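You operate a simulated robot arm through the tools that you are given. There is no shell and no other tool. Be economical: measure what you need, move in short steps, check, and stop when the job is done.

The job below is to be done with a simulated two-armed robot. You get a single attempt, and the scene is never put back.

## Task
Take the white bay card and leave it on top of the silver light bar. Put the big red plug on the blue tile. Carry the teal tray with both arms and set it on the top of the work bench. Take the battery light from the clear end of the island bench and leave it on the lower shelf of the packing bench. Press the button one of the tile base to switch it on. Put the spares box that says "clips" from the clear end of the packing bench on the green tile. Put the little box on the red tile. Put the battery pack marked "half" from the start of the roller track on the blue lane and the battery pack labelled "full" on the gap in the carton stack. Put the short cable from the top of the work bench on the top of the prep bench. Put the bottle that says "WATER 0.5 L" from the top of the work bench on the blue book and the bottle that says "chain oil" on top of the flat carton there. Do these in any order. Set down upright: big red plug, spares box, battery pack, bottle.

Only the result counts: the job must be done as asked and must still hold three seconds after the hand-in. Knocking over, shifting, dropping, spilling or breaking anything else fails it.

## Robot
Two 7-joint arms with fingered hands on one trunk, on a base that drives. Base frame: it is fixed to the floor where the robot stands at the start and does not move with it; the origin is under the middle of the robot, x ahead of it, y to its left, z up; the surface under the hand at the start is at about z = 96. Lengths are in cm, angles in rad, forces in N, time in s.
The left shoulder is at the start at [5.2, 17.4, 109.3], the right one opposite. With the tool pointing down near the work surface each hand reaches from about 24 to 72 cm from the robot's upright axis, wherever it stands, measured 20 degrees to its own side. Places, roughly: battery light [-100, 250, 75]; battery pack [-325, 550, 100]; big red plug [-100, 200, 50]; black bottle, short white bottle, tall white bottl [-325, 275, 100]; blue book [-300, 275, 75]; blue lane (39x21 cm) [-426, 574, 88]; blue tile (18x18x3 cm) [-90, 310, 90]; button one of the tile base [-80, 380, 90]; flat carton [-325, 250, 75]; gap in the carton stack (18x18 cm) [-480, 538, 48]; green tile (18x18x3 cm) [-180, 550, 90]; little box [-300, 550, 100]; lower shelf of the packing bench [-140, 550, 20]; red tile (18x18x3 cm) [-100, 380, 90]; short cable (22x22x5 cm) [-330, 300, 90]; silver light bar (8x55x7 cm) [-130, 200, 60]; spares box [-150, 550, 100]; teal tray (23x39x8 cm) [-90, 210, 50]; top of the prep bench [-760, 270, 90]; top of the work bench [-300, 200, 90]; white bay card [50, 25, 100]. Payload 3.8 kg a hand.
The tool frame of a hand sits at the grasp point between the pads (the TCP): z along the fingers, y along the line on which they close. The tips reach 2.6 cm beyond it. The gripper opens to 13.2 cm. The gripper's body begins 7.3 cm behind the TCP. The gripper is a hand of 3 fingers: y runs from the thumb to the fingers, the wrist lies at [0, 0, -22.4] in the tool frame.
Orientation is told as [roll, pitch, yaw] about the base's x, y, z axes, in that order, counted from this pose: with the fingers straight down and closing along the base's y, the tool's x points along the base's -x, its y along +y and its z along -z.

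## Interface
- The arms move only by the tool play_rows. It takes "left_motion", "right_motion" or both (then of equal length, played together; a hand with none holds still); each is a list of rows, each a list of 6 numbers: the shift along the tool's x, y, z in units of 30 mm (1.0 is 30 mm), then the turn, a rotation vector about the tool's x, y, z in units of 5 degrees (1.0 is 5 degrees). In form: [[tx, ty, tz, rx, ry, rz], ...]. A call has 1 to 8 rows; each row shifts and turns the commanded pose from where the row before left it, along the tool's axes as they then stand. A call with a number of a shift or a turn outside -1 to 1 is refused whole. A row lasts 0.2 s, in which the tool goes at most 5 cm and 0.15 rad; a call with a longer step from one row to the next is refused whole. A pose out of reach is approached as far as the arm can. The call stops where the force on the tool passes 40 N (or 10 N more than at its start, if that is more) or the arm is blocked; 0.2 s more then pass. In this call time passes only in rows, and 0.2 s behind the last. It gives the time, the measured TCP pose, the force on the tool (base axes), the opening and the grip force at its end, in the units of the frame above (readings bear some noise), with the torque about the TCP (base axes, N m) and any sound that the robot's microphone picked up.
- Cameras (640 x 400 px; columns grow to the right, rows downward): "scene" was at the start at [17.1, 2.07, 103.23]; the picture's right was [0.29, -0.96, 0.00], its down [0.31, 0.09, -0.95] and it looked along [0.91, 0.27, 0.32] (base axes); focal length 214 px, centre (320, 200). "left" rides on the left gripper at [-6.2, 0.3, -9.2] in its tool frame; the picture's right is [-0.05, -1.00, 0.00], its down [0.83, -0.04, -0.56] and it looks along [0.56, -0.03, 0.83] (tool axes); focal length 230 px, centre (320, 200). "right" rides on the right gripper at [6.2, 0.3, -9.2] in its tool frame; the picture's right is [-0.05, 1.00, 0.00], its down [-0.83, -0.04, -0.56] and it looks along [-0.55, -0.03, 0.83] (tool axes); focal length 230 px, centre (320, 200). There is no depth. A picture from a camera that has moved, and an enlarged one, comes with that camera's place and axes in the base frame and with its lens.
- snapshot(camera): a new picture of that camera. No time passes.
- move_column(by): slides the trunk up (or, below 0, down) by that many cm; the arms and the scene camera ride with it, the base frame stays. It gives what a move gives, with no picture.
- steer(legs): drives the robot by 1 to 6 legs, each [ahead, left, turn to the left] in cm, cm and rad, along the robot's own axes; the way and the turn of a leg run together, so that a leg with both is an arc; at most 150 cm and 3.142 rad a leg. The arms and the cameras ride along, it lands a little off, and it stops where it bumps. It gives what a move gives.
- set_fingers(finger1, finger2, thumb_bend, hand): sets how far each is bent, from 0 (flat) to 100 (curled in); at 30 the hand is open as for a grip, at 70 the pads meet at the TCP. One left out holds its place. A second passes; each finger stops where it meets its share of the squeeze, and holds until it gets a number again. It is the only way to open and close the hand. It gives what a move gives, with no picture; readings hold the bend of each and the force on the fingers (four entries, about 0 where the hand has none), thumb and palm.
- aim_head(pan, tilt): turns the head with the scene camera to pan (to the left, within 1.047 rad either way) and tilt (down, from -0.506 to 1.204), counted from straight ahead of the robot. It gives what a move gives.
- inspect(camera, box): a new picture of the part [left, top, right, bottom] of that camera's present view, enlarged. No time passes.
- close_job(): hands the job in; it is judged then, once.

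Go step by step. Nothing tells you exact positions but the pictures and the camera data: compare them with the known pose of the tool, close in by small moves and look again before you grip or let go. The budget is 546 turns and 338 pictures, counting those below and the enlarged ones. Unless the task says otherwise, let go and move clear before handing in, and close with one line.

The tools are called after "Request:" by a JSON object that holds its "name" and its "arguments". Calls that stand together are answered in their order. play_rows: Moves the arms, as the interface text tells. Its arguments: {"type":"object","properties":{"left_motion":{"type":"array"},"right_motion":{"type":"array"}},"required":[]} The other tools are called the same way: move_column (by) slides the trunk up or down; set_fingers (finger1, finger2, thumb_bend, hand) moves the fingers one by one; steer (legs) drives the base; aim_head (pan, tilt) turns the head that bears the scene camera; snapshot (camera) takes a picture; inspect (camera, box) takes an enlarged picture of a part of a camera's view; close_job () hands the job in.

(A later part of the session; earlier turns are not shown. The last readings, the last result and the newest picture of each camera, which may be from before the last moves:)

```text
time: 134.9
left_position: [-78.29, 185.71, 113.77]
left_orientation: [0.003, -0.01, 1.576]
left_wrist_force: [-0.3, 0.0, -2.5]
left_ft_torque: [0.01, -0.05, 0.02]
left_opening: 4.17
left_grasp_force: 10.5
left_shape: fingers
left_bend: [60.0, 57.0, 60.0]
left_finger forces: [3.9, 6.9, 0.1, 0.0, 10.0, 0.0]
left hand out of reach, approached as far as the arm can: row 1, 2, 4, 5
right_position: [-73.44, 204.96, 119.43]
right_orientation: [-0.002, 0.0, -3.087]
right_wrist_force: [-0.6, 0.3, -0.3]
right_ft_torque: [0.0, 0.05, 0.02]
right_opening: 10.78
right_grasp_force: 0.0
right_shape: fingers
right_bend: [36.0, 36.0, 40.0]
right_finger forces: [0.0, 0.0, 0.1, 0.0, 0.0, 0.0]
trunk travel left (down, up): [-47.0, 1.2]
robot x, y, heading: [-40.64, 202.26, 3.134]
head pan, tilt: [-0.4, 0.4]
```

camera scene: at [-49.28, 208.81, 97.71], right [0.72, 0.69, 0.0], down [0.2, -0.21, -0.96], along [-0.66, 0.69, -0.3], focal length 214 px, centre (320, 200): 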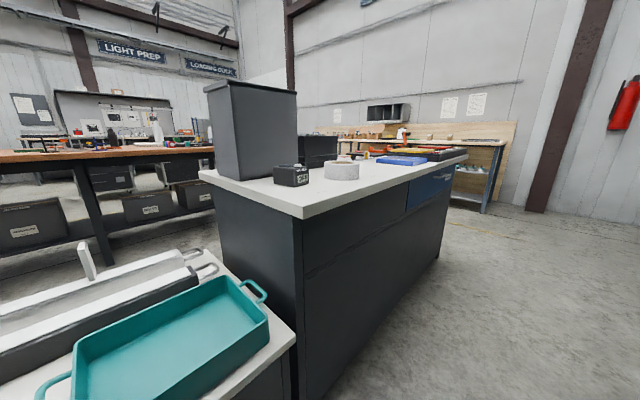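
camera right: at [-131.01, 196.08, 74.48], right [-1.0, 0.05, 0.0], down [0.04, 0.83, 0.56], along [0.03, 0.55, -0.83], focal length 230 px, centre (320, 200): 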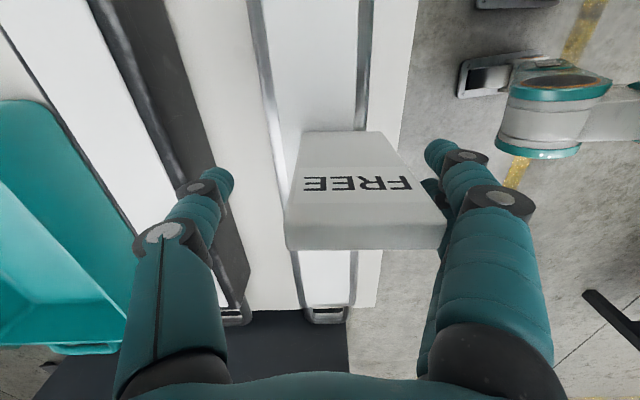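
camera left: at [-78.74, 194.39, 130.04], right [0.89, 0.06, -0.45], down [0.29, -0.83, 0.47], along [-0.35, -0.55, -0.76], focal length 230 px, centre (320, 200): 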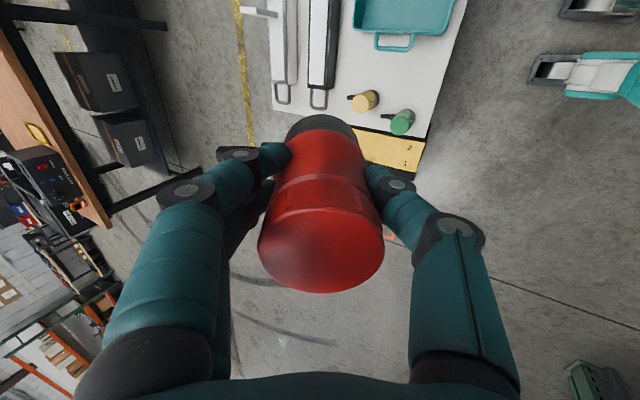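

Request:
{"name": "steer", "arguments": {"legs": [[-15, 0, 0], [0, -122, 0]]}}

Request:
{"name": "aim_head", "arguments": {"pan": 0.0, "tilt": 0.5}}

Request:
{"name": "snapshot", "arguments": {"camera": "scene"}}

```text
time: 146.9
left_position: [-62.73, 309.01, 113.91]
left_orientation: [0.004, -0.009, 1.583]
left_wrist_force: [-0.1, -0.9, -3.3]
left_ft_torque: [0.05, -0.04, -0.02]
left_opening: 4.16
left_grasp_force: 10.0
left_shape: fingers
left_bend: [60.0, 57.0, 60.0]
left_finger forces: [4.0, 6.7, 0.0, 0.0, 10.1, 0.0]
right_position: [-57.9, 328.47, 119.48]
right_orientation: [0.0, -0.001, -3.082]
right_wrist_force: [-0.3, -0.4, 0.1]
right_ft_torque: [-0.02, 0.0, -0.05]
right_opening: 10.79
right_grasp_force: 0.1
right_shape: fingers
right_bend: [36.0, 36.0, 40.0]
right_finger forces: [0.1, 0.0, 0.1, 0.0, 0.0, 0.0]
trunk travel left (down, up): [-47.0, 1.2]
robot x, y, heading: [-25.14, 325.68, 3.139]
head pan, tilt: [-0.4, 0.4]
```

```text
time: 147.8
left_position: [-62.76, 309.08, 113.81]
left_orientation: [0.002, -0.008, 1.583]
left_wrist_force: [-0.4, 0.1, -2.6]
left_ft_torque: [0.01, -0.02, 0.01]
left_opening: 4.17
left_grasp_force: 10.3
left_shape: fingers
left_bend: [60.0, 57.0, 60.0]
left_finger forces: [4.0, 6.9, 0.0, 0.1, 10.1, 0.0]
right_position: [-57.95, 328.29, 119.58]
right_orientation: [-0.001, 0.0, -3.08]
right_wrist_force: [-0.7, 0.5, 0.2]
right_ft_torque: [0.0, -0.03, 0.02]
right_opening: 10.77
right_grasp_force: 0.0
right_shape: fingers
right_bend: [36.0, 36.0, 40.0]
right_finger forces: [0.0, 0.0, 0.0, 0.1, 0.1, 0.1]
trunk travel left (down, up): [-47.0, 1.2]
robot x, y, heading: [-25.26, 325.74, 3.142]
head pan, tilt: [0.0, 0.499]
```

```text
290 pictures are left
camera scene: at [-45.23, 325.59, 105.36], right [0.0, 1.0, 0.0], down [0.48, 0.0, -0.88], along [-0.88, 0.0, -0.48], focal length 214 px, centre (320, 200)
```

scene: 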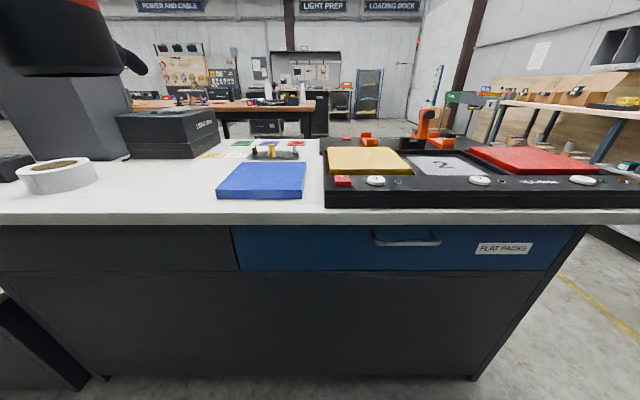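

Blue tile: centre ≈(-95.5, 311.5), top z≈85. I drive ahead and then bring the plug over it.

Request:
{"name": "steer", "arguments": {"legs": [[18, 0, 0]]}}

Request:
{"name": "play_rows", "arguments": {"left_motion": [[0, 0.5, 0.7, 0, 0, 0], [0, 0.7, 0.7, 0, 0, 0], [0, 0.9, 0.7, 0, 0, 0], [0, 1, 0.7, 0, 0, 0], [0, 0.8, 0.4, 0, 0, 0]]}}

Request:
{"name": "snapshot", "arguments": {"camera": "scene"}}

Request:
{"name": "snapshot", "arguments": {"camera": "left"}}

```text
time: 149.3
left_position: [-80.27, 309.03, 113.81]
left_orientation: [0.004, -0.008, 1.583]
left_wrist_force: [-0.2, 0.1, -3.6]
left_ft_torque: [0.03, -0.01, -0.01]
left_opening: 4.17
left_grasp_force: 10.2
left_shape: fingers
left_bend: [60.0, 57.0, 60.0]
left_finger forces: [4.0, 6.8, 0.1, 0.0, 10.0, 0.1]
right_position: [-75.45, 328.35, 119.68]
right_orientation: [0.0, -0.001, -3.081]
right_wrist_force: [-0.8, -0.4, 0.4]
right_ft_torque: [0.0, 0.01, -0.03]
right_opening: 10.77
right_grasp_force: 0.1
right_shape: fingers
right_bend: [36.0, 36.0, 40.0]
right_finger forces: [0.1, 0.1, 0.0, 0.1, 0.0, 0.0]
trunk travel left (down, up): [-47.0, 1.2]
robot x, y, heading: [-42.74, 325.11, 3.143]
head pan, tilt: [0.0, 0.499]
```

```text
time: 150.5
left_position: [-83.74, 306.78, 109.67]
left_orientation: [0.004, -0.009, 1.584]
left_wrist_force: [-0.1, 0.3, -3.2]
left_ft_torque: [0.03, 0.01, 0.0]
left_opening: 4.13
left_grasp_force: 10.8
left_shape: fingers
left_bend: [60.0, 57.0, 60.0]
left_finger forces: [4.2, 6.8, 0.1, 0.0, 10.2, 0.0]
left hand out of reach, approached as far as the arm can: row 1, 2, 3, 4, 5
right_position: [-75.43, 328.47, 119.5]
right_orientation: [0.0, -0.001, -3.079]
right_wrist_force: [0.1, -0.9, -0.4]
right_ft_torque: [-0.02, -0.03, -0.01]
right_opening: 10.76
right_grasp_force: 0.0
right_shape: fingers
right_bend: [36.0, 36.0, 40.0]
right_finger forces: [0.0, 0.0, 0.0, 0.1, 0.0, 0.0]
trunk travel left (down, up): [-47.0, 1.2]
robot x, y, heading: [-42.6, 325.6, 3.142]
head pan, tilt: [0.0, 0.499]
```

```text
289 pictures are left
camera scene: at [-62.83, 325.61, 105.37], right [0.0, 1.0, 0.0], down [0.48, 0.0, -0.88], along [-0.88, 0.0, -0.48], focal length 214 px, centre (320, 200)
```

scene: 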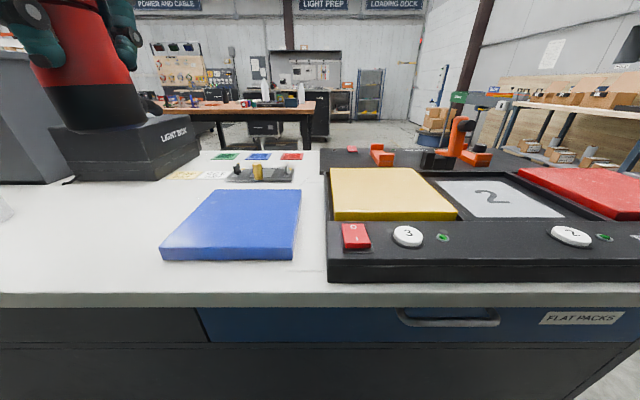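

```text
288 pictures are left
camera left: at [-84.12, 312.96, 118.84], right [1.0, 0.06, 0.0], down [0.06, -0.83, 0.55], along [0.03, -0.55, -0.84], focal length 230 px, centre (320, 200)
```

left: 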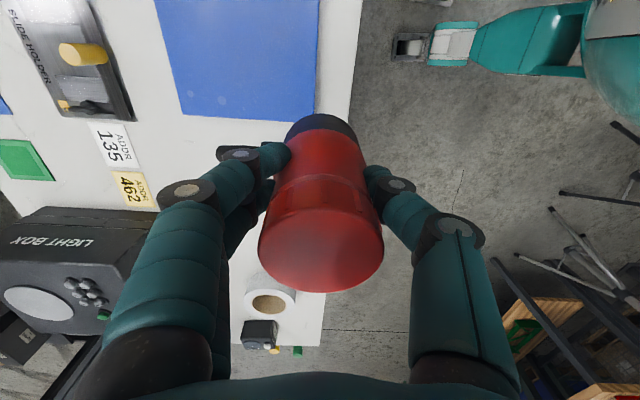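

Reach is limited while high, so I descend to just above tile height, then move in.

Request:
{"name": "play_rows", "arguments": {"left_motion": [[0, 0, 1, 0, 0, 0], [0, 0, 1, 0, 0, 0], [0, 0, 1, 0, 0, 0], [0, 0, 0.7, 0, 0, 0]]}}

Request:
{"name": "play_rows", "arguments": {"left_motion": [[-0.5, 1, 0, 0, 0, 0], [-0.5, 1, 0, 0, 0, 0], [-0.5, 1, 0, 0, 0, 0], [0, 0.7, 0, 0, 0, 0]]}}

Request:
{"name": "snapshot", "arguments": {"camera": "scene"}}

Request:
{"name": "snapshot", "arguments": {"camera": "left"}}

```text
time: 151.5
left_position: [-82.81, 305.9, 99.03]
left_orientation: [0.007, -0.01, 1.582]
left_wrist_force: [0.3, -0.5, -2.6]
left_ft_torque: [0.03, 0.0, -0.02]
left_opening: 4.15
left_grasp_force: 11.1
left_shape: fingers
left_bend: [60.0, 57.0, 60.0]
left_finger forces: [4.0, 6.9, 0.1, 0.0, 10.1, 0.0]
left hand out of reach, approached as far as the arm can: row 2, 4
right_position: [-75.63, 328.43, 119.53]
right_orientation: [0.001, 0.0, -3.079]
right_wrist_force: [0.3, -0.6, -0.4]
right_ft_torque: [0.01, 0.01, 0.05]
right_opening: 10.75
right_grasp_force: 0.1
right_shape: fingers
right_bend: [36.0, 36.0, 40.0]
right_finger forces: [0.1, 0.0, 0.0, 0.0, 0.1, 0.1]
trunk travel left (down, up): [-47.0, 1.2]
robot x, y, heading: [-42.79, 325.63, 3.143]
head pan, tilt: [0.0, 0.499]
```

```text
time: 152.5
left_position: [-86.61, 303.39, 101.03]
left_orientation: [0.007, -0.012, 1.583]
left_wrist_force: [-0.7, 0.2, -2.2]
left_ft_torque: [0.06, 0.02, -0.01]
left_opening: 4.14
left_grasp_force: 10.1
left_shape: fingers
left_bend: [60.0, 57.0, 60.0]
left_finger forces: [4.1, 6.8, 0.0, 0.1, 10.1, 0.0]
left hand out of reach, approached as far as the arm can: row 1, 2, 3, 4
right_position: [-75.56, 328.54, 119.56]
right_orientation: [-0.002, -0.001, -3.079]
right_wrist_force: [0.5, -0.2, -0.1]
right_ft_torque: [-0.03, 0.03, -0.02]
right_opening: 10.77
right_grasp_force: 0.0
right_shape: fingers
right_bend: [36.0, 36.0, 40.0]
right_finger forces: [0.1, 0.0, 0.0, 0.0, 0.0, 0.0]
trunk travel left (down, up): [-47.0, 1.2]
robot x, y, heading: [-42.71, 325.9, 3.142]
head pan, tilt: [0.0, 0.499]
```

```text
287 pictures are left
camera scene: at [-62.87, 325.57, 105.35], right [0.0, 1.0, 0.0], down [0.48, 0.0, -0.88], along [-0.88, 0.0, -0.48], focal length 214 px, centre (320, 200)
```

scene: 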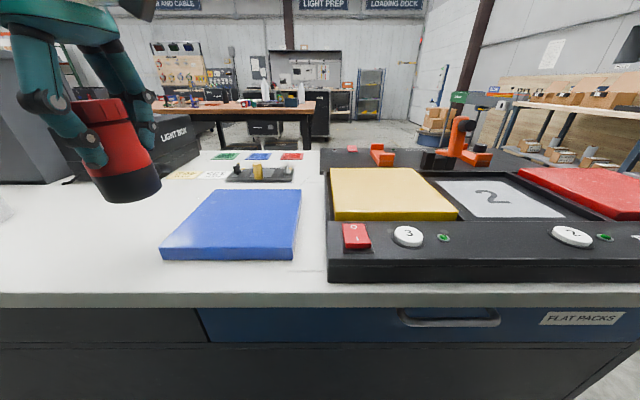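

```text
286 pictures are left
camera left: at [-87.06, 309.43, 110.36], right [1.0, 0.06, 0.0], down [0.06, -0.84, 0.55], along [0.03, -0.55, -0.84], focal length 230 px, centre (320, 200)
```

left: 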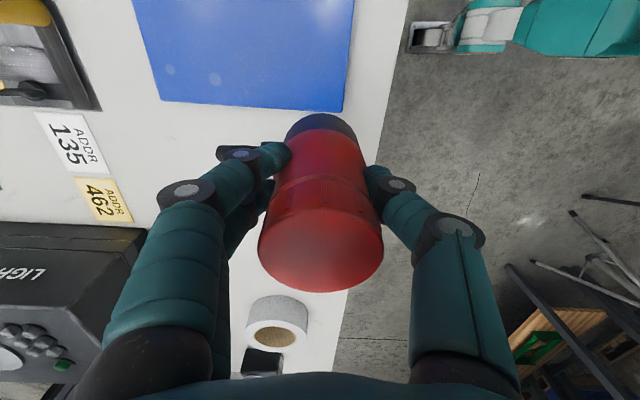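

The turned wrist limits reach; I turn the hand back toward neutral yaw, which extends it.

Request:
{"name": "play_rows", "arguments": {"left_motion": [[0, 0, 0, 0, 0, -1], [0, 0, 0, 0, 0, -1], [0, 0, 0, 0, 0, -1], [0, 0, 0, 0, 0, -1], [0, 0, 0, 0, 0, -1], [0, 0, 0, 0, 0, -1], [0, 0, 0, 0, 0, -1], [0, 0, 0, 0, 0, -1]]}}

Request:
{"name": "play_rows", "arguments": {"left_motion": [[0, 0, 0, 0, 0, -1], [0, 0, 0, 0, 0, -1], [0, 0, 0, 0, 0, -1], [0, 0, 0, 0, 0, -1], [0, 0, 0, 0, 0, -1], [0, 0, 0, 0, 0, -1]]}}

```text
time: 154.3
left_position: [-86.59, 303.28, 101.18]
left_orientation: [-0.004, -0.009, 2.281]
left_wrist_force: [-0.2, -0.3, -2.4]
left_ft_torque: [0.01, 0.0, 0.02]
left_opening: 4.16
left_grasp_force: 10.3
left_shape: fingers
left_bend: [60.0, 57.0, 60.0]
left_finger forces: [4.2, 6.8, 0.0, 0.0, 10.0, 0.1]
right_position: [-75.51, 328.46, 119.54]
right_orientation: [0.0, 0.001, -3.081]
right_wrist_force: [-0.4, -1.0, -0.4]
right_ft_torque: [0.01, -0.04, -0.01]
right_opening: 10.78
right_grasp_force: 0.0
right_shape: fingers
right_bend: [36.0, 36.0, 40.0]
right_finger forces: [0.1, 0.0, 0.0, 0.0, 0.0, 0.0]
trunk travel left (down, up): [-47.0, 1.2]
robot x, y, heading: [-42.75, 325.81, 3.137]
head pan, tilt: [0.0, 0.499]
```

```text
time: 155.7
left_position: [-86.53, 303.21, 101.27]
left_orientation: [-0.007, -0.008, 2.807]
left_wrist_force: [0.0, -0.6, -2.3]
left_ft_torque: [0.02, 0.02, 0.03]
left_opening: 4.16
left_grasp_force: 10.3
left_shape: fingers
left_bend: [60.0, 57.0, 60.0]
left_finger forces: [4.1, 6.8, 0.0, 0.1, 10.0, 0.0]
right_position: [-75.39, 328.43, 119.62]
right_orientation: [0.002, 0.0, -3.08]
right_wrist_force: [0.1, 0.8, 0.1]
right_ft_torque: [-0.03, 0.0, 0.01]
right_opening: 10.79
right_grasp_force: 0.0
right_shape: fingers
right_bend: [36.0, 36.0, 40.0]
right_finger forces: [0.0, 0.0, 0.0, 0.0, 0.0, 0.1]
trunk travel left (down, up): [-47.0, 1.2]
robot x, y, heading: [-42.79, 325.85, 3.144]
head pan, tilt: [0.0, 0.499]
```

Request:
{"name": "play_rows", "arguments": {"left_motion": [[-0.93, -0.41, 0, 0, 0, 0], [-0.93, -0.41, 0, 0, 0, 0], [-0.93, -0.41, 0, 0, 0, 0], [-0.93, -0.41, 0, 0, 0, 0], [0, 0, 0.8, 0, 0, 0]]}}

Request:
{"name": "snapshot", "arguments": {"camera": "scene"}}

Request:
{"name": "snapshot", "arguments": {"camera": "left"}}

```text
time: 156.9
left_position: [-86.62, 302.97, 100.08]
left_orientation: [-0.009, -0.009, 2.804]
left_wrist_force: [-0.3, 0.3, -3.1]
left_ft_torque: [-0.02, 0.03, 0.02]
left_opening: 4.14
left_grasp_force: 11.0
left_shape: fingers
left_bend: [60.0, 57.0, 60.0]
left_finger forces: [4.1, 6.8, 0.0, 0.0, 10.0, 0.0]
left hand out of reach, approached as far as the arm can: row 1, 2, 3, 4, 5
right_position: [-75.54, 328.3, 119.62]
right_orientation: [0.0, 0.0, -3.08]
right_wrist_force: [0.1, 0.0, 0.3]
right_ft_torque: [-0.03, -0.01, 0.01]
right_opening: 10.76
right_grasp_force: 0.0
right_shape: fingers
right_bend: [36.0, 36.0, 40.0]
right_finger forces: [0.0, 0.1, 0.1, 0.0, 0.0, 0.1]
trunk travel left (down, up): [-47.0, 1.2]
robot x, y, heading: [-42.52, 325.53, 3.138]
head pan, tilt: [0.0, 0.499]
```

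```text
285 pictures are left
camera scene: at [-62.87, 325.57, 105.35], right [0.0, 1.0, 0.0], down [0.48, 0.0, -0.88], along [-0.88, 0.0, -0.48], focal length 214 px, centre (320, 200)
```

scene: 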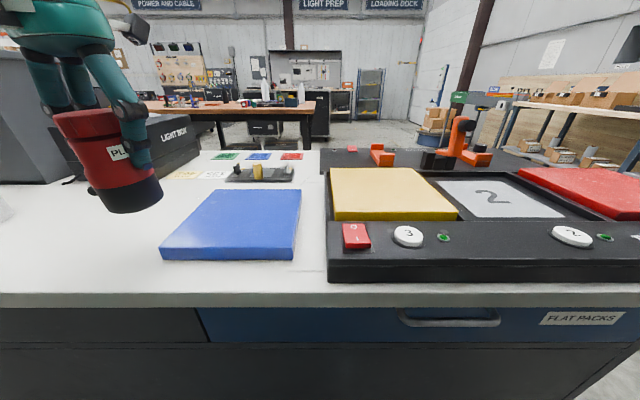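

```text
284 pictures are left
camera left: at [-92.54, 304.75, 109.35], right [0.28, 0.96, 0.01], down [0.8, -0.24, 0.55], along [0.53, -0.15, -0.84], focal length 230 px, centre (320, 200)
```

left: 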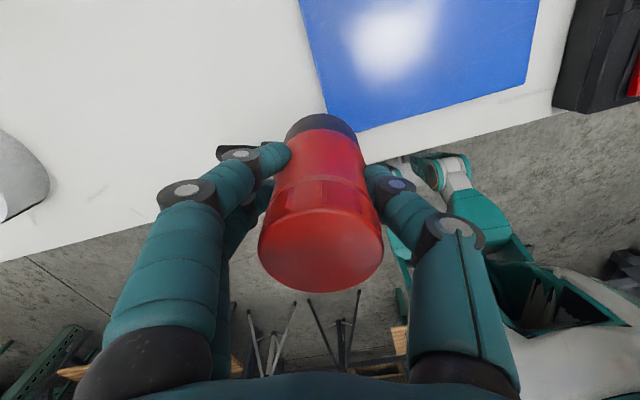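

The arm seems stuck in an awkward posture. I bring it back to its initial neutral pose (yaw aligned, drawn back and raised) and retry from there.

Request:
{"name": "play_rows", "arguments": {"left_motion": [[0, 0, -0.5, 0, 0, -0.95], [0.5, 0, -0.5, 0, 0, -0.95], [0.8, 0, -0.5, 0, 0, -0.95], [1, 0, -0.5, 0, 0, -0.95], [1, 0, -0.5, 0, 0, 0], [1, 0, -0.5, 0, 0, 0], [0.5, 0, -0.5, 0, 0, 0]]}}

Request:
{"name": "aim_head", "arguments": {"pan": 1.0, "tilt": 0.0}}

Request:
{"name": "snapshot", "arguments": {"camera": "scene"}}

```text
time: 158.5
left_position: [-72.02, 301.8, 110.56]
left_orientation: [-0.008, -0.001, 3.138]
left_wrist_force: [-0.5, 0.5, -2.2]
left_ft_torque: [0.0, 0.04, -0.01]
left_opening: 4.11
left_grasp_force: 10.0
left_shape: fingers
left_bend: [60.0, 57.0, 60.0]
left_finger forces: [4.3, 6.8, 0.1, 0.1, 10.0, 0.1]
right_position: [-75.48, 328.43, 119.6]
right_orientation: [0.0, 0.0, -3.081]
right_wrist_force: [-0.2, -0.4, -0.1]
right_ft_torque: [0.0, -0.01, 0.02]
right_opening: 10.77
right_grasp_force: 0.1
right_shape: fingers
right_bend: [36.0, 36.0, 40.0]
right_finger forces: [0.0, 0.0, 0.0, 0.0, 0.0, 0.1]
trunk travel left (down, up): [-47.0, 1.2]
robot x, y, heading: [-42.79, 325.78, 3.145]
head pan, tilt: [0.0, 0.499]
```

```text
time: 159.8
left_position: [-72.34, 301.7, 110.57]
left_orientation: [-0.009, -0.004, 3.137]
left_wrist_force: [0.4, -0.2, -2.7]
left_ft_torque: [-0.01, 0.03, 0.0]
left_opening: 4.12
left_grasp_force: 10.5
left_shape: fingers
left_bend: [60.0, 57.0, 60.0]
left_finger forces: [4.2, 6.9, 0.0, 0.0, 10.0, 0.1]
right_position: [-75.59, 328.36, 119.74]
right_orientation: [0.0, -0.001, -3.079]
right_wrist_force: [0.5, 0.2, 0.1]
right_ft_torque: [-0.02, 0.02, 0.04]
right_opening: 10.77
right_grasp_force: 0.1
right_shape: fingers
right_bend: [36.0, 36.0, 40.0]
right_finger forces: [0.0, 0.0, 0.1, 0.0, 0.1, 0.0]
trunk travel left (down, up): [-47.0, 1.2]
robot x, y, heading: [-42.91, 325.37, 3.139]
head pan, tilt: [1.0, 0.0]
```

```text
283 pictures are left
camera scene: at [-58.63, 318.01, 109.97], right [-0.84, 0.54, 0.0], down [0.0, 0.0, -1.0], along [-0.54, -0.84, 0.0], focal length 214 px, centre (320, 200)
```

scene: 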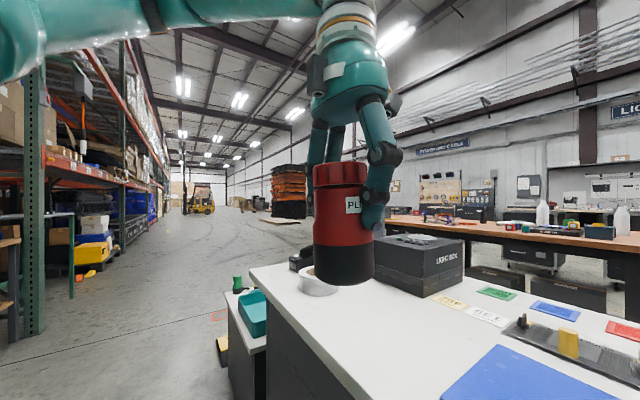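

The plug hangs vertical. I shift sideways first, then lower and extend.

Request:
{"name": "play_rows", "arguments": {"left_motion": [[0, -0.8, 0, 0, 0, 0], [0, -0.8, 0, 0, 0, 0], [0, -0.8, 0, 0, 0, 0], [-0.3, -0.5, 0.5, 0, 0, 0], [-0.6, 0, 0.8, 0, 0, 0], [-0.8, 0, 0.8, 0, 0, 0], [-1, 0, 0.7, 0, 0, 0], [-1, 0, 0.5, 0, 0, 0]]}}

```text
time: 161.6
left_position: [-78.66, 309.64, 104.48]
left_orientation: [-0.009, -0.005, 3.139]
left_wrist_force: [-0.2, 0.1, -3.2]
left_ft_torque: [0.0, 0.02, 0.02]
left_opening: 4.14
left_grasp_force: 10.6
left_shape: fingers
left_bend: [60.0, 57.0, 60.0]
left_finger forces: [4.2, 6.9, 0.0, 0.0, 9.9, 0.0]
left hand out of reach, approached as far as the arm can: row 7, 8
right_position: [-75.48, 328.31, 119.64]
right_orientation: [0.001, 0.001, -3.081]
right_wrist_force: [-0.9, 1.0, 0.2]
right_ft_torque: [0.04, -0.04, 0.04]
right_opening: 10.75
right_grasp_force: 0.1
right_shape: fingers
right_bend: [36.0, 36.0, 40.0]
right_finger forces: [0.1, 0.0, 0.1, 0.0, 0.1, 0.0]
trunk travel left (down, up): [-47.0, 1.2]
robot x, y, heading: [-42.81, 325.71, 3.143]
head pan, tilt: [1.0, 0.0]
```

Request:
{"name": "play_rows", "arguments": {"left_motion": [[0.8, 0.3, -1, 0, 0, 0], [0.8, 0.3, -1, 0, 0, 0], [0.5, 0.5, -1, 0, 0, 0], [0, 0.5, -1, 0, 0, 0], [0, 0, -1, 0, 0, 0], [0, 0, -1, 0, 0, 0], [0, 0, -1, 0, 0, 0], [0, 0, -0.5, 0, 0, 0]]}}

Request:
{"name": "play_rows", "arguments": {"left_motion": [[-1, 0, 0, 0, 0, 0], [-1, 0, 0, 0, 0, 0], [-1, 0, 0, 0, 0, 0], [-1, 0, 0, 0, 0, 0], [-1, 0, 0, 0, 0, 0]]}}

```text
time: 163.4
left_position: [-72.25, 304.68, 126.75]
left_orientation: [-0.01, -0.005, 3.134]
left_wrist_force: [0.7, -0.1, -4.3]
left_ft_torque: [0.0, 0.04, -0.02]
left_opening: 4.12
left_grasp_force: 10.5
left_shape: fingers
left_bend: [60.0, 57.0, 60.0]
left_finger forces: [4.3, 7.0, 0.0, 0.0, 10.1, 0.0]
right_position: [-75.48, 328.42, 119.56]
right_orientation: [-0.001, 0.0, -3.081]
right_wrist_force: [-0.1, -0.1, 1.5]
right_ft_torque: [0.0, -0.02, -0.03]
right_opening: 10.79
right_grasp_force: 0.1
right_shape: fingers
right_bend: [36.0, 36.0, 40.0]
right_finger forces: [0.0, 0.0, 0.0, 0.0, 0.0, 0.0]
trunk travel left (down, up): [-47.0, 1.2]
robot x, y, heading: [-42.66, 325.21, 3.143]
head pan, tilt: [1.0, 0.0]
```

```text
time: 164.6
left_position: [-84.16, 301.3, 126.32]
left_orientation: [-0.008, -0.005, 3.137]
left_wrist_force: [-0.2, 0.3, -3.7]
left_ft_torque: [-0.04, 0.04, 0.04]
left_opening: 4.1
left_grasp_force: 10.9
left_shape: fingers
left_bend: [60.0, 57.0, 60.0]
left_finger forces: [4.5, 7.1, 0.0, 0.0, 10.4, 0.0]
left hand out of reach, approached as far as the arm can: row 4, 5
right_position: [-75.52, 328.3, 119.58]
right_orientation: [-0.001, 0.0, -3.08]
right_wrist_force: [0.1, 1.1, 0.0]
right_ft_torque: [-0.01, -0.03, -0.03]
right_opening: 10.76
right_grasp_force: 0.1
right_shape: fingers
right_bend: [36.0, 36.0, 40.0]
right_finger forces: [0.0, 0.0, 0.0, 0.0, 0.0, 0.0]
trunk travel left (down, up): [-47.0, 1.2]
robot x, y, heading: [-42.66, 325.83, 3.141]
head pan, tilt: [1.0, 0.0]
```

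Request:
{"name": "aim_head", "arguments": {"pan": 1.04, "tilt": -0.4}}

Request:
{"name": "snapshot", "arguments": {"camera": "scene"}}

Request:
{"name": "snapshot", "arguments": {"camera": "right"}}

```text
time: 165.4
left_position: [-84.01, 301.58, 126.26]
left_orientation: [-0.01, -0.003, 3.136]
left_wrist_force: [0.6, -0.1, -3.1]
left_ft_torque: [0.02, 0.02, -0.01]
left_opening: 4.1
left_grasp_force: 11.0
left_shape: fingers
left_bend: [60.0, 57.0, 60.0]
left_finger forces: [4.3, 7.1, 0.1, 0.0, 10.3, 0.0]
right_position: [-75.52, 328.29, 119.66]
right_orientation: [0.001, -0.001, -3.08]
right_wrist_force: [-0.8, -0.2, -0.6]
right_ft_torque: [-0.05, 0.02, -0.02]
right_opening: 10.75
right_grasp_force: 0.1
right_shape: fingers
right_bend: [36.0, 36.0, 40.0]
right_finger forces: [0.1, 0.0, 0.0, 0.0, 0.1, 0.0]
trunk travel left (down, up): [-47.0, 1.2]
robot x, y, heading: [-42.82, 326.02, 3.143]
head pan, tilt: [1.04, -0.4]
```

```text
282 pictures are left
camera scene: at [-57.46, 319.27, 113.27], right [-0.86, 0.51, 0.0], down [-0.2, -0.33, -0.92], along [-0.47, -0.79, 0.39], focal length 214 px, centre (320, 200)
```

scene: 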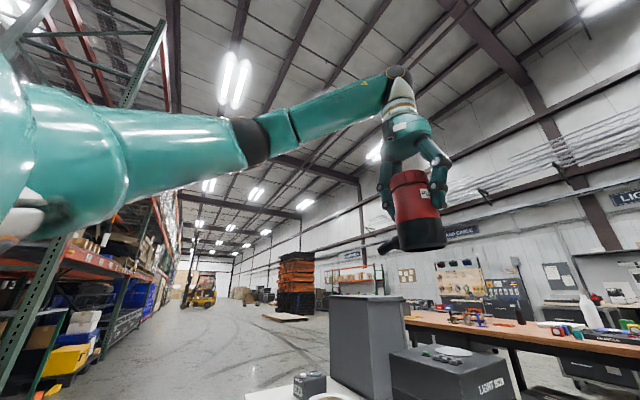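

```text
281 pictures are left
camera right: at [-69.43, 328.48, 128.83], right [0.01, -1.0, 0.0], down [-0.83, -0.01, 0.56], along [-0.56, -0.01, -0.83], focal length 230 px, centre (320, 200)
```

right: 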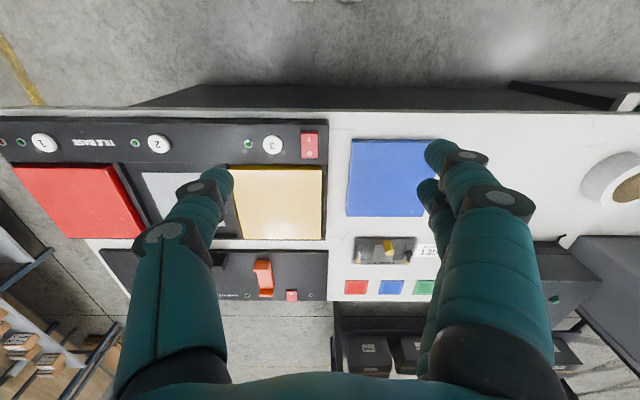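

I back off from the island and fold the arm in low and close to the body, hoping to reset the elbow posture.

Request:
{"name": "steer", "arguments": {"legs": [[-25, 0, 0]]}}

Request:
{"name": "play_rows", "arguments": {"left_motion": [[0.7, 0, 1, 0, 0, 0], [0.7, 0, 1, 0, 0, 0], [0.7, 0, 1, 0, 0, 0], [0.7, 0, 1, 0, 0, 0], [0.7, 0, 1, 0, 0, 0], [0.5, 0, 1, 0, 0, 0], [0, 0, 1, 0, 0, 0], [0, 0, 1, 0, 0, 0]]}}

Request:
{"name": "play_rows", "arguments": {"left_motion": [[0, 0, 1, 0, 0, 0], [0, 0, 1, 0, 0, 0], [0, 0, 1, 0, 0, 0], [0, 0, 1, 0, 0, 0]]}}

Request:
{"name": "play_rows", "arguments": {"left_motion": [[-1, 0, 0, 0, 0, 0], [-1, 0, 0, 0, 0, 0], [-1, 0, 0, 0, 0, 0], [-1, 0, 0, 0, 0, 0], [-1, 0, 0, 0, 0, 0], [-1, 0, 0, 0, 0, 0]]}}

```text
time: 167.2
left_position: [-59.11, 301.5, 126.12]
left_orientation: [-0.008, -0.001, 3.135]
left_wrist_force: [0.5, -0.6, -3.3]
left_ft_torque: [0.0, 0.03, -0.03]
left_opening: 4.1
left_grasp_force: 10.4
left_shape: fingers
left_bend: [60.0, 57.0, 60.0]
left_finger forces: [4.4, 7.1, 0.0, 0.0, 10.3, 0.0]
right_position: [-50.59, 328.41, 119.55]
right_orientation: [0.0, -0.001, -3.083]
right_wrist_force: [-0.2, 0.6, -0.3]
right_ft_torque: [0.01, -0.01, -0.04]
right_opening: 10.78
right_grasp_force: 0.1
right_shape: fingers
right_bend: [36.0, 36.0, 40.0]
right_finger forces: [0.0, 0.0, 0.0, 0.0, 0.0, 0.0]
trunk travel left (down, up): [-47.0, 1.2]
robot x, y, heading: [-17.61, 325.62, 3.139]
head pan, tilt: [1.04, -0.4]
```

```text
time: 169.1
left_position: [-47.46, 301.69, 102.08]
left_orientation: [-0.008, -0.002, 3.135]
left_wrist_force: [-0.2, 0.0, -3.1]
left_ft_torque: [-0.03, 0.01, 0.01]
left_opening: 4.09
left_grasp_force: 11.7
left_shape: fingers
left_bend: [60.0, 57.0, 60.0]
left_finger forces: [4.4, 7.3, 0.0, 0.1, 10.3, 0.1]
right_position: [-50.65, 328.38, 119.57]
right_orientation: [0.001, 0.0, -3.081]
right_wrist_force: [0.4, -0.1, 0.9]
right_ft_torque: [-0.04, 0.01, -0.01]
right_opening: 10.72
right_grasp_force: 0.0
right_shape: fingers
right_bend: [36.0, 36.0, 40.0]
right_finger forces: [0.0, 0.1, 0.0, 0.0, 0.0, 0.0]
trunk travel left (down, up): [-47.0, 1.2]
robot x, y, heading: [-17.75, 325.75, 3.139]
head pan, tilt: [1.04, -0.4]
```

```text
time: 170.1
left_position: [-47.42, 301.73, 90.03]
left_orientation: [-0.008, -0.003, 3.133]
left_wrist_force: [-0.8, 0.8, -2.3]
left_ft_torque: [0.03, -0.01, -0.02]
left_opening: 4.11
left_grasp_force: 11.2
left_shape: fingers
left_bend: [60.0, 57.0, 60.0]
left_finger forces: [4.3, 7.4, 0.1, 0.1, 10.4, 0.0]
right_position: [-50.65, 328.28, 119.5]
right_orientation: [-0.001, 0.0, -3.082]
right_wrist_force: [-0.2, 0.3, 0.2]
right_ft_torque: [0.0, -0.02, -0.04]
right_opening: 10.77
right_grasp_force: 0.1
right_shape: fingers
right_bend: [36.0, 36.0, 40.0]
right_finger forces: [0.1, 0.0, 0.0, 0.0, 0.1, 0.0]
trunk travel left (down, up): [-47.0, 1.2]
robot x, y, heading: [-17.98, 325.78, 3.141]
head pan, tilt: [1.04, -0.4]
```

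```text
time: 171.4
left_position: [-61.98, 298.58, 92.74]
left_orientation: [-0.009, -0.003, 3.135]
left_wrist_force: [0.6, 0.2, -2.4]
left_ft_torque: [0.0, 0.01, 0.03]
left_opening: 4.11
left_grasp_force: 10.9
left_shape: fingers
left_bend: [60.0, 57.0, 60.0]
left_finger forces: [4.4, 7.5, 0.0, 0.0, 10.3, 0.0]
left hand out of reach, approached as far as the arm can: row 4, 5, 6
right_position: [-50.53, 328.41, 119.6]
right_orientation: [0.0, -0.002, -3.083]
right_wrist_force: [1.1, 0.1, 0.1]
right_ft_torque: [0.0, -0.02, 0.03]
right_opening: 10.76
right_grasp_force: 0.0
right_shape: fingers
right_bend: [36.0, 36.0, 40.0]
right_finger forces: [0.0, 0.0, 0.0, 0.0, 0.1, 0.1]
trunk travel left (down, up): [-47.0, 1.2]
robot x, y, heading: [-17.92, 325.64, 3.138]
head pan, tilt: [1.04, -0.4]
```

The arm still stops at ~44 cm ahead. The base is slim enough to stand closer, so I raise the plug and drive nearer so that this reach falls on the tile.

Request:
{"name": "play_rows", "arguments": {"left_motion": [[0.3, 0, -1, 0, 0, 0], [0.3, 0, -1, 0, 0, 0], [0, 0, -0.6, 0, 0, 0]]}}

Request:
{"name": "steer", "arguments": {"legs": [[0, -13, 0], [30, 0, 0]]}}

Request:
{"name": "aim_head", "arguments": {"pan": 0.4, "tilt": 0.5}}

Request:
{"name": "snapshot", "arguments": {"camera": "scene"}}

Request:
{"name": "snapshot", "arguments": {"camera": "left"}}

```text
time: 172.2
left_position: [-60.03, 298.55, 100.81]
left_orientation: [-0.009, -0.001, 3.134]
left_wrist_force: [-0.2, -0.4, -3.3]
left_ft_torque: [0.0, -0.01, 0.01]
left_opening: 4.1
left_grasp_force: 10.7
left_shape: fingers
left_bend: [60.0, 57.0, 60.0]
left_finger forces: [4.2, 7.4, 0.0, 0.0, 10.4, 0.1]
right_position: [-50.57, 328.31, 119.53]
right_orientation: [0.0, 0.0, -3.082]
right_wrist_force: [-1.0, -0.2, -0.4]
right_ft_torque: [0.01, -0.03, -0.01]
right_opening: 10.76
right_grasp_force: 0.1
right_shape: fingers
right_bend: [36.0, 36.0, 40.0]
right_finger forces: [0.1, 0.0, 0.1, 0.0, 0.0, 0.0]
trunk travel left (down, up): [-47.0, 1.2]
robot x, y, heading: [-17.89, 325.79, 3.139]
head pan, tilt: [1.04, -0.4]
```

```text
time: 175.7
left_position: [-89.48, 311.5, 100.81]
left_orientation: [-0.01, -0.004, 3.139]
left_wrist_force: [0.2, -0.1, -3.4]
left_ft_torque: [0.01, 0.02, 0.02]
left_opening: 4.11
left_grasp_force: 11.1
left_shape: fingers
left_bend: [60.0, 57.0, 60.0]
left_finger forces: [4.2, 7.4, 0.0, 0.0, 10.3, 0.0]
right_position: [-80.13, 341.32, 119.52]
right_orientation: [0.0, 0.0, -3.079]
right_wrist_force: [0.0, 0.1, -0.1]
right_ft_torque: [0.02, 0.02, -0.01]
right_opening: 10.78
right_grasp_force: 0.0
right_shape: fingers
right_bend: [36.0, 36.0, 40.0]
right_finger forces: [0.1, 0.1, 0.1, 0.0, 0.0, 0.0]
trunk travel left (down, up): [-47.0, 1.2]
robot x, y, heading: [-47.26, 338.74, -3.144]
head pan, tilt: [1.04, -0.4]
```

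```text
time: 176.9
left_position: [-89.65, 311.59, 100.81]
left_orientation: [-0.009, -0.005, 3.138]
left_wrist_force: [-0.5, -0.1, -3.2]
left_ft_torque: [-0.01, 0.02, 0.04]
left_opening: 4.11
left_grasp_force: 10.8
left_shape: fingers
left_bend: [60.0, 57.0, 60.0]
left_finger forces: [4.2, 7.4, 0.1, 0.0, 10.3, 0.0]
right_position: [-80.12, 341.52, 119.6]
right_orientation: [0.001, 0.0, -3.079]
right_wrist_force: [0.7, 0.3, 0.9]
right_ft_torque: [0.03, -0.04, -0.01]
right_opening: 10.77
right_grasp_force: 0.1
right_shape: fingers
right_bend: [36.0, 36.0, 40.0]
right_finger forces: [0.1, 0.0, 0.1, 0.0, 0.0, 0.1]
trunk travel left (down, up): [-47.0, 1.2]
robot x, y, heading: [-47.45, 338.58, -3.142]
head pan, tilt: [0.4, 0.499]
```

```text
280 pictures are left
camera scene: at [-66.73, 335.1, 105.36], right [-0.39, 0.92, 0.0], down [0.44, 0.19, -0.88], along [-0.81, -0.34, -0.48], focal length 214 px, centre (320, 200)
```

scene: 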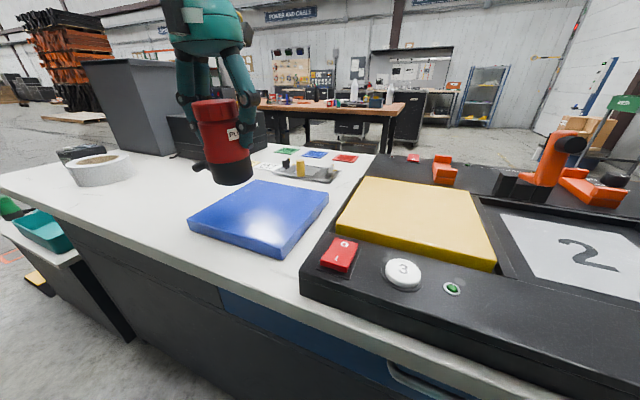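

```text
279 pictures are left
camera left: at [-95.74, 311.23, 109.96], right [-0.05, 1.0, 0.01], down [0.83, 0.04, 0.55], along [0.55, 0.03, -0.83], focal length 230 px, centre (320, 200)
```

left: 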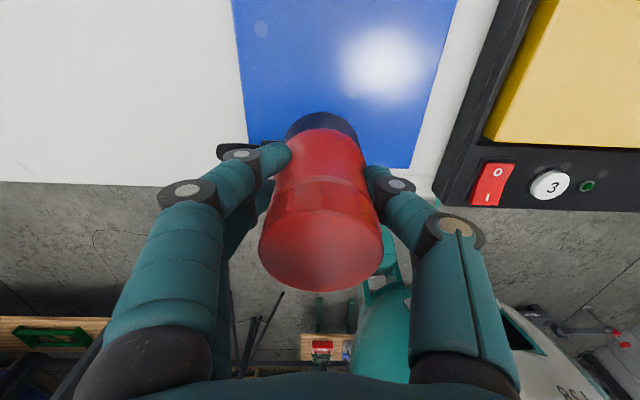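

Front edge of the tile is at x≈-85, y 304–322. I drive 5 cm more so the plug is over its centre, then lower.

Request:
{"name": "steer", "arguments": {"legs": [[5, 0, 0]]}}

Request:
{"name": "play_rows", "arguments": {"left_motion": [[0, 0, 0.8, 0, 0, 0], [0, 0, 0.8, 0, 0, 0], [0, 0, 0.3, 0, 0, 0]]}}

Request:
{"name": "snapshot", "arguments": {"camera": "scene"}}

```text
time: 177.8
left_position: [-94.47, 311.51, 100.77]
left_orientation: [-0.01, -0.004, 3.139]
left_wrist_force: [-0.4, 0.3, -2.9]
left_ft_torque: [0.05, 0.0, 0.01]
left_opening: 4.08
left_grasp_force: 11.2
left_shape: fingers
left_bend: [60.0, 57.0, 60.0]
left_finger forces: [4.2, 7.5, 0.0, 0.0, 10.3, 0.0]
right_position: [-85.02, 341.37, 119.68]
right_orientation: [-0.001, -0.002, -3.076]
right_wrist_force: [0.4, -1.1, -0.1]
right_ft_torque: [0.01, 0.0, 0.02]
right_opening: 10.8
right_grasp_force: 0.1
right_shape: fingers
right_bend: [36.0, 36.0, 40.0]
right_finger forces: [0.0, 0.0, 0.0, 0.1, 0.0, 0.0]
trunk travel left (down, up): [-47.0, 1.2]
robot x, y, heading: [-52.17, 338.69, -3.141]
head pan, tilt: [0.4, 0.499]
```

```text
time: 178.6
left_position: [-94.49, 311.64, 95.21]
left_orientation: [-0.009, -0.003, 3.137]
left_wrist_force: [-0.3, -0.3, -3.1]
left_ft_torque: [0.0, 0.01, -0.01]
left_opening: 4.1
left_grasp_force: 10.8
left_shape: fingers
left_bend: [60.0, 57.0, 60.0]
left_finger forces: [4.2, 7.6, 0.0, 0.0, 10.2, 0.1]
right_position: [-85.05, 341.4, 119.58]
right_orientation: [0.0, -0.001, -3.077]
right_wrist_force: [-0.1, -0.6, 0.1]
right_ft_torque: [0.01, 0.01, -0.01]
right_opening: 10.75
right_grasp_force: 0.1
right_shape: fingers
right_bend: [36.0, 36.0, 40.0]
right_finger forces: [0.0, 0.1, 0.0, 0.0, 0.0, 0.0]
trunk travel left (down, up): [-47.0, 1.2]
robot x, y, heading: [-52.3, 338.71, -3.137]
head pan, tilt: [0.4, 0.499]
```

```text
278 pictures are left
camera scene: at [-71.66, 335.09, 105.36], right [-0.39, 0.92, 0.0], down [0.44, 0.19, -0.88], along [-0.81, -0.34, -0.48], focal length 214 px, centre (320, 200)
```

scene: 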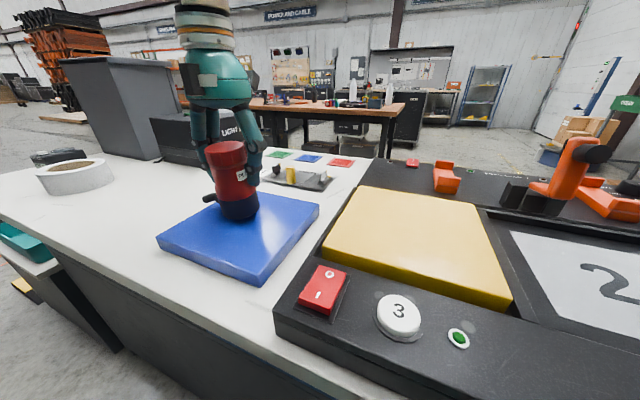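

Close above the tile, well inside it. I lower in small steps until contact.

Request:
{"name": "play_rows", "arguments": {"left_motion": [[0, 0, 0.15, 0, 0, 0], [0, 0, 0.15, 0, 0, 0], [0, 0, 0.1, 0, 0, 0]]}}

```text
time: 179.4
left_position: [-94.66, 311.67, 94.24]
left_orientation: [-0.009, -0.012, 3.137]
left_wrist_force: [-1.0, -0.5, 14.8]
left_ft_torque: [-0.08, -0.03, -0.01]
left_opening: 4.04
left_grasp_force: 14.2
left_shape: fingers
left_bend: [61.0, 58.0, 60.0]
left_finger forces: [6.0, 9.7, 0.0, 0.0, 13.2, 0.0]
right_position: [-84.98, 341.45, 119.64]
right_orientation: [0.0, -0.004, -3.078]
right_wrist_force: [0.4, 0.9, 0.1]
right_ft_torque: [-0.02, 0.01, 0.01]
right_opening: 10.77
right_grasp_force: 0.0
right_shape: fingers
right_bend: [36.0, 36.0, 40.0]
right_finger forces: [0.1, 0.0, 0.1, 0.0, 0.0, 0.0]
trunk travel left (down, up): [-47.0, 1.2]
robot x, y, heading: [-52.32, 338.92, -3.143]
head pan, tilt: [0.4, 0.499]
```

Request:
{"name": "play_rows", "arguments": {"left_motion": [[0, 0, -0.06, 0, 0, 0]]}}

Request:
{"name": "set_fingers", "arguments": {"hand": "left", "finger1": 42, "finger2": 42, "thumb_bend": 42}}

Request:
{"name": "snapshot", "arguments": {"camera": "left"}}

Request:
{"name": "inspect", "arguments": {"camera": "scene", "box": [140, 100, 340, 225]}}

```text
time: 179.8
left_position: [-94.68, 311.61, 94.18]
left_orientation: [-0.008, -0.007, 3.138]
left_wrist_force: [-5.9, 1.1, 14.9]
left_ft_torque: [-0.07, 0.03, -0.05]
left_opening: 4.09
left_grasp_force: 14.7
left_shape: fingers
left_bend: [61.0, 59.0, 60.0]
left_finger forces: [6.8, 9.0, 0.0, 0.0, 13.7, 0.1]
right_position: [-85.04, 341.53, 119.62]
right_orientation: [0.0, 0.0, -3.08]
right_wrist_force: [0.3, 0.2, 0.5]
right_ft_torque: [-0.02, 0.02, 0.0]
right_opening: 10.78
right_grasp_force: 0.0
right_shape: fingers
right_bend: [36.0, 36.0, 40.0]
right_finger forces: [0.0, 0.0, 0.1, 0.0, 0.0, 0.0]
trunk travel left (down, up): [-47.0, 1.2]
robot x, y, heading: [-52.43, 338.88, -3.137]
head pan, tilt: [0.4, 0.499]
```

```text
time: 180.8
left_position: [-94.48, 311.63, 94.12]
left_orientation: [-0.009, -0.004, 3.139]
left_wrist_force: [0.6, 0.7, 0.6]
left_ft_torque: [0.0, -0.03, -0.02]
left_opening: 9.4
left_grasp_force: 0.1
left_shape: fingers
left_bend: [42.0, 42.0, 42.0]
left_finger forces: [0.0, 0.0, 0.0, 0.0, 0.1, 0.0]
right_position: [-85.01, 341.59, 119.72]
right_orientation: [0.0, 0.002, -3.076]
right_wrist_force: [0.4, 0.9, 0.5]
right_ft_torque: [0.02, -0.01, 0.01]
right_opening: 10.78
right_grasp_force: 0.1
right_shape: fingers
right_bend: [36.0, 36.0, 40.0]
right_finger forces: [0.1, 0.1, 0.0, 0.0, 0.0, 0.1]
trunk travel left (down, up): [-47.0, 1.2]
robot x, y, heading: [-52.44, 338.99, -3.143]
head pan, tilt: [0.4, 0.499]
```

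```text
277 pictures are left
camera left: at [-100.69, 311.25, 103.26], right [-0.05, 1.0, 0.01], down [0.83, 0.04, 0.55], along [0.55, 0.03, -0.83], focal length 230 px, centre (320, 200)
```

left: 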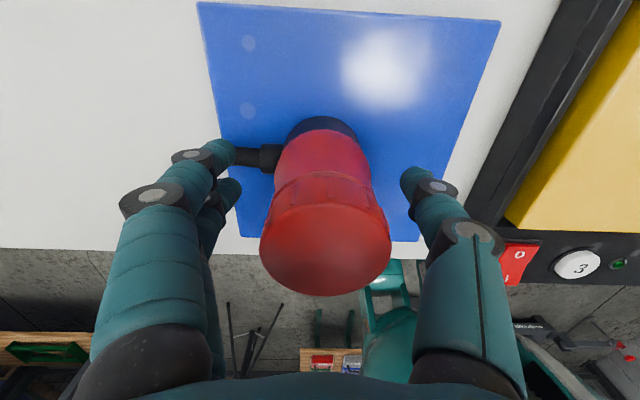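

```text
3.20 times, centred on (240, 162) of scene
camera zoom: at [-71.66, 335.1, 105.36], right [-0.39, 0.92, 0.0], down [0.44, 0.19, -0.88], along [-0.81, -0.34, -0.48], focal length 686 px, centre (576, 320)
```

zoom: 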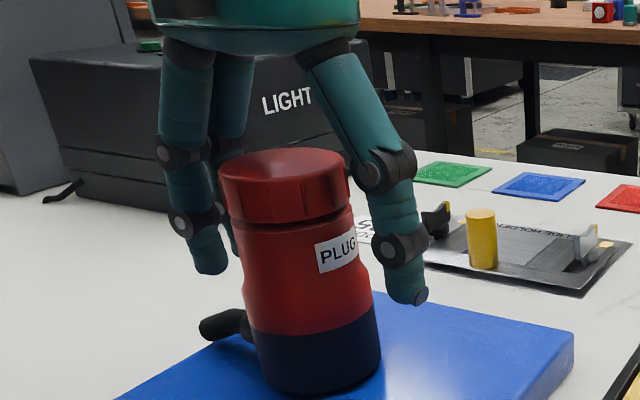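

The plug stands upright on the blue tile. I widen slightly and rise.

Request:
{"name": "set_fingers", "arguments": {"hand": "left", "finger1": 34, "finger2": 34, "thumb_bend": 36}}

Request:
{"name": "play_rows", "arguments": {"left_motion": [[0, 0, -0.4, 0, 0, 0], [0, 0, -1, 0, 0, 0], [0, 0, -1, 0, 0, 0], [0, 0, -1, 0, 0, 0], [0, 0, -1, 0, 0, 0]]}}

Request:
{"name": "snapshot", "arguments": {"camera": "scene"}}

```text
time: 181.8
left_position: [-94.43, 311.53, 94.12]
left_orientation: [-0.008, -0.005, 3.138]
left_wrist_force: [0.6, 0.5, -0.1]
left_ft_torque: [0.0, 0.01, 0.0]
left_opening: 11.75
left_grasp_force: 0.0
left_shape: fingers
left_bend: [34.0, 34.0, 36.0]
left_finger forces: [0.0, 0.0, 0.0, 0.1, 0.1, 0.0]
right_position: [-85.06, 341.47, 119.51]
right_orientation: [0.002, -0.002, -3.076]
right_wrist_force: [0.8, -0.3, 0.3]
right_ft_torque: [0.01, 0.02, 0.01]
right_opening: 10.78
right_grasp_force: 0.1
right_shape: fingers
right_bend: [36.0, 36.0, 40.0]
right_finger forces: [0.1, 0.0, 0.0, 0.0, 0.0, 0.1]
trunk travel left (down, up): [-47.0, 1.2]
robot x, y, heading: [-52.12, 338.67, -3.139]
head pan, tilt: [0.4, 0.499]
```

```text
time: 183.0
left_position: [-94.16, 311.6, 107.45]
left_orientation: [-0.009, -0.002, 3.138]
left_wrist_force: [-0.3, -0.2, -0.6]
left_ft_torque: [0.01, 0.0, 0.01]
left_opening: 11.75
left_grasp_force: 0.1
left_shape: fingers
left_bend: [34.0, 34.0, 36.0]
left_finger forces: [0.0, 0.1, 0.0, 0.0, 0.0, 0.1]
right_position: [-85.06, 341.46, 119.6]
right_orientation: [0.0, -0.002, -3.077]
right_wrist_force: [-0.2, 0.2, -0.3]
right_ft_torque: [-0.04, -0.03, 0.01]
right_opening: 10.78
right_grasp_force: 0.0
right_shape: fingers
right_bend: [36.0, 36.0, 40.0]
right_finger forces: [0.0, 0.0, 0.0, 0.1, 0.0, 0.0]
trunk travel left (down, up): [-47.0, 1.2]
robot x, y, heading: [-52.66, 338.78, -3.14]
head pan, tilt: [0.4, 0.499]
```

```text
275 pictures are left
camera scene: at [-71.63, 335.11, 105.37], right [-0.39, 0.92, 0.0], down [0.44, 0.19, -0.88], along [-0.81, -0.34, -0.48], focal length 214 px, centre (320, 200)
```

scene: 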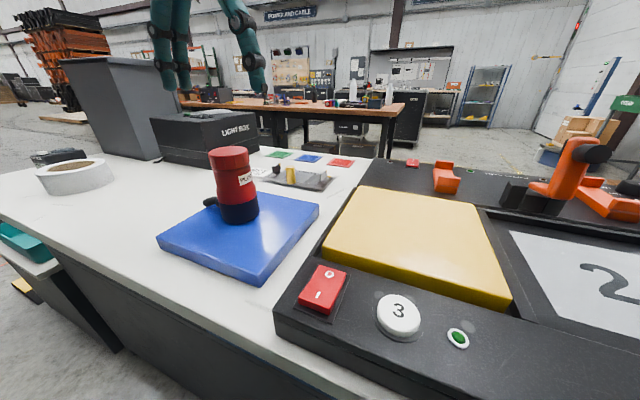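

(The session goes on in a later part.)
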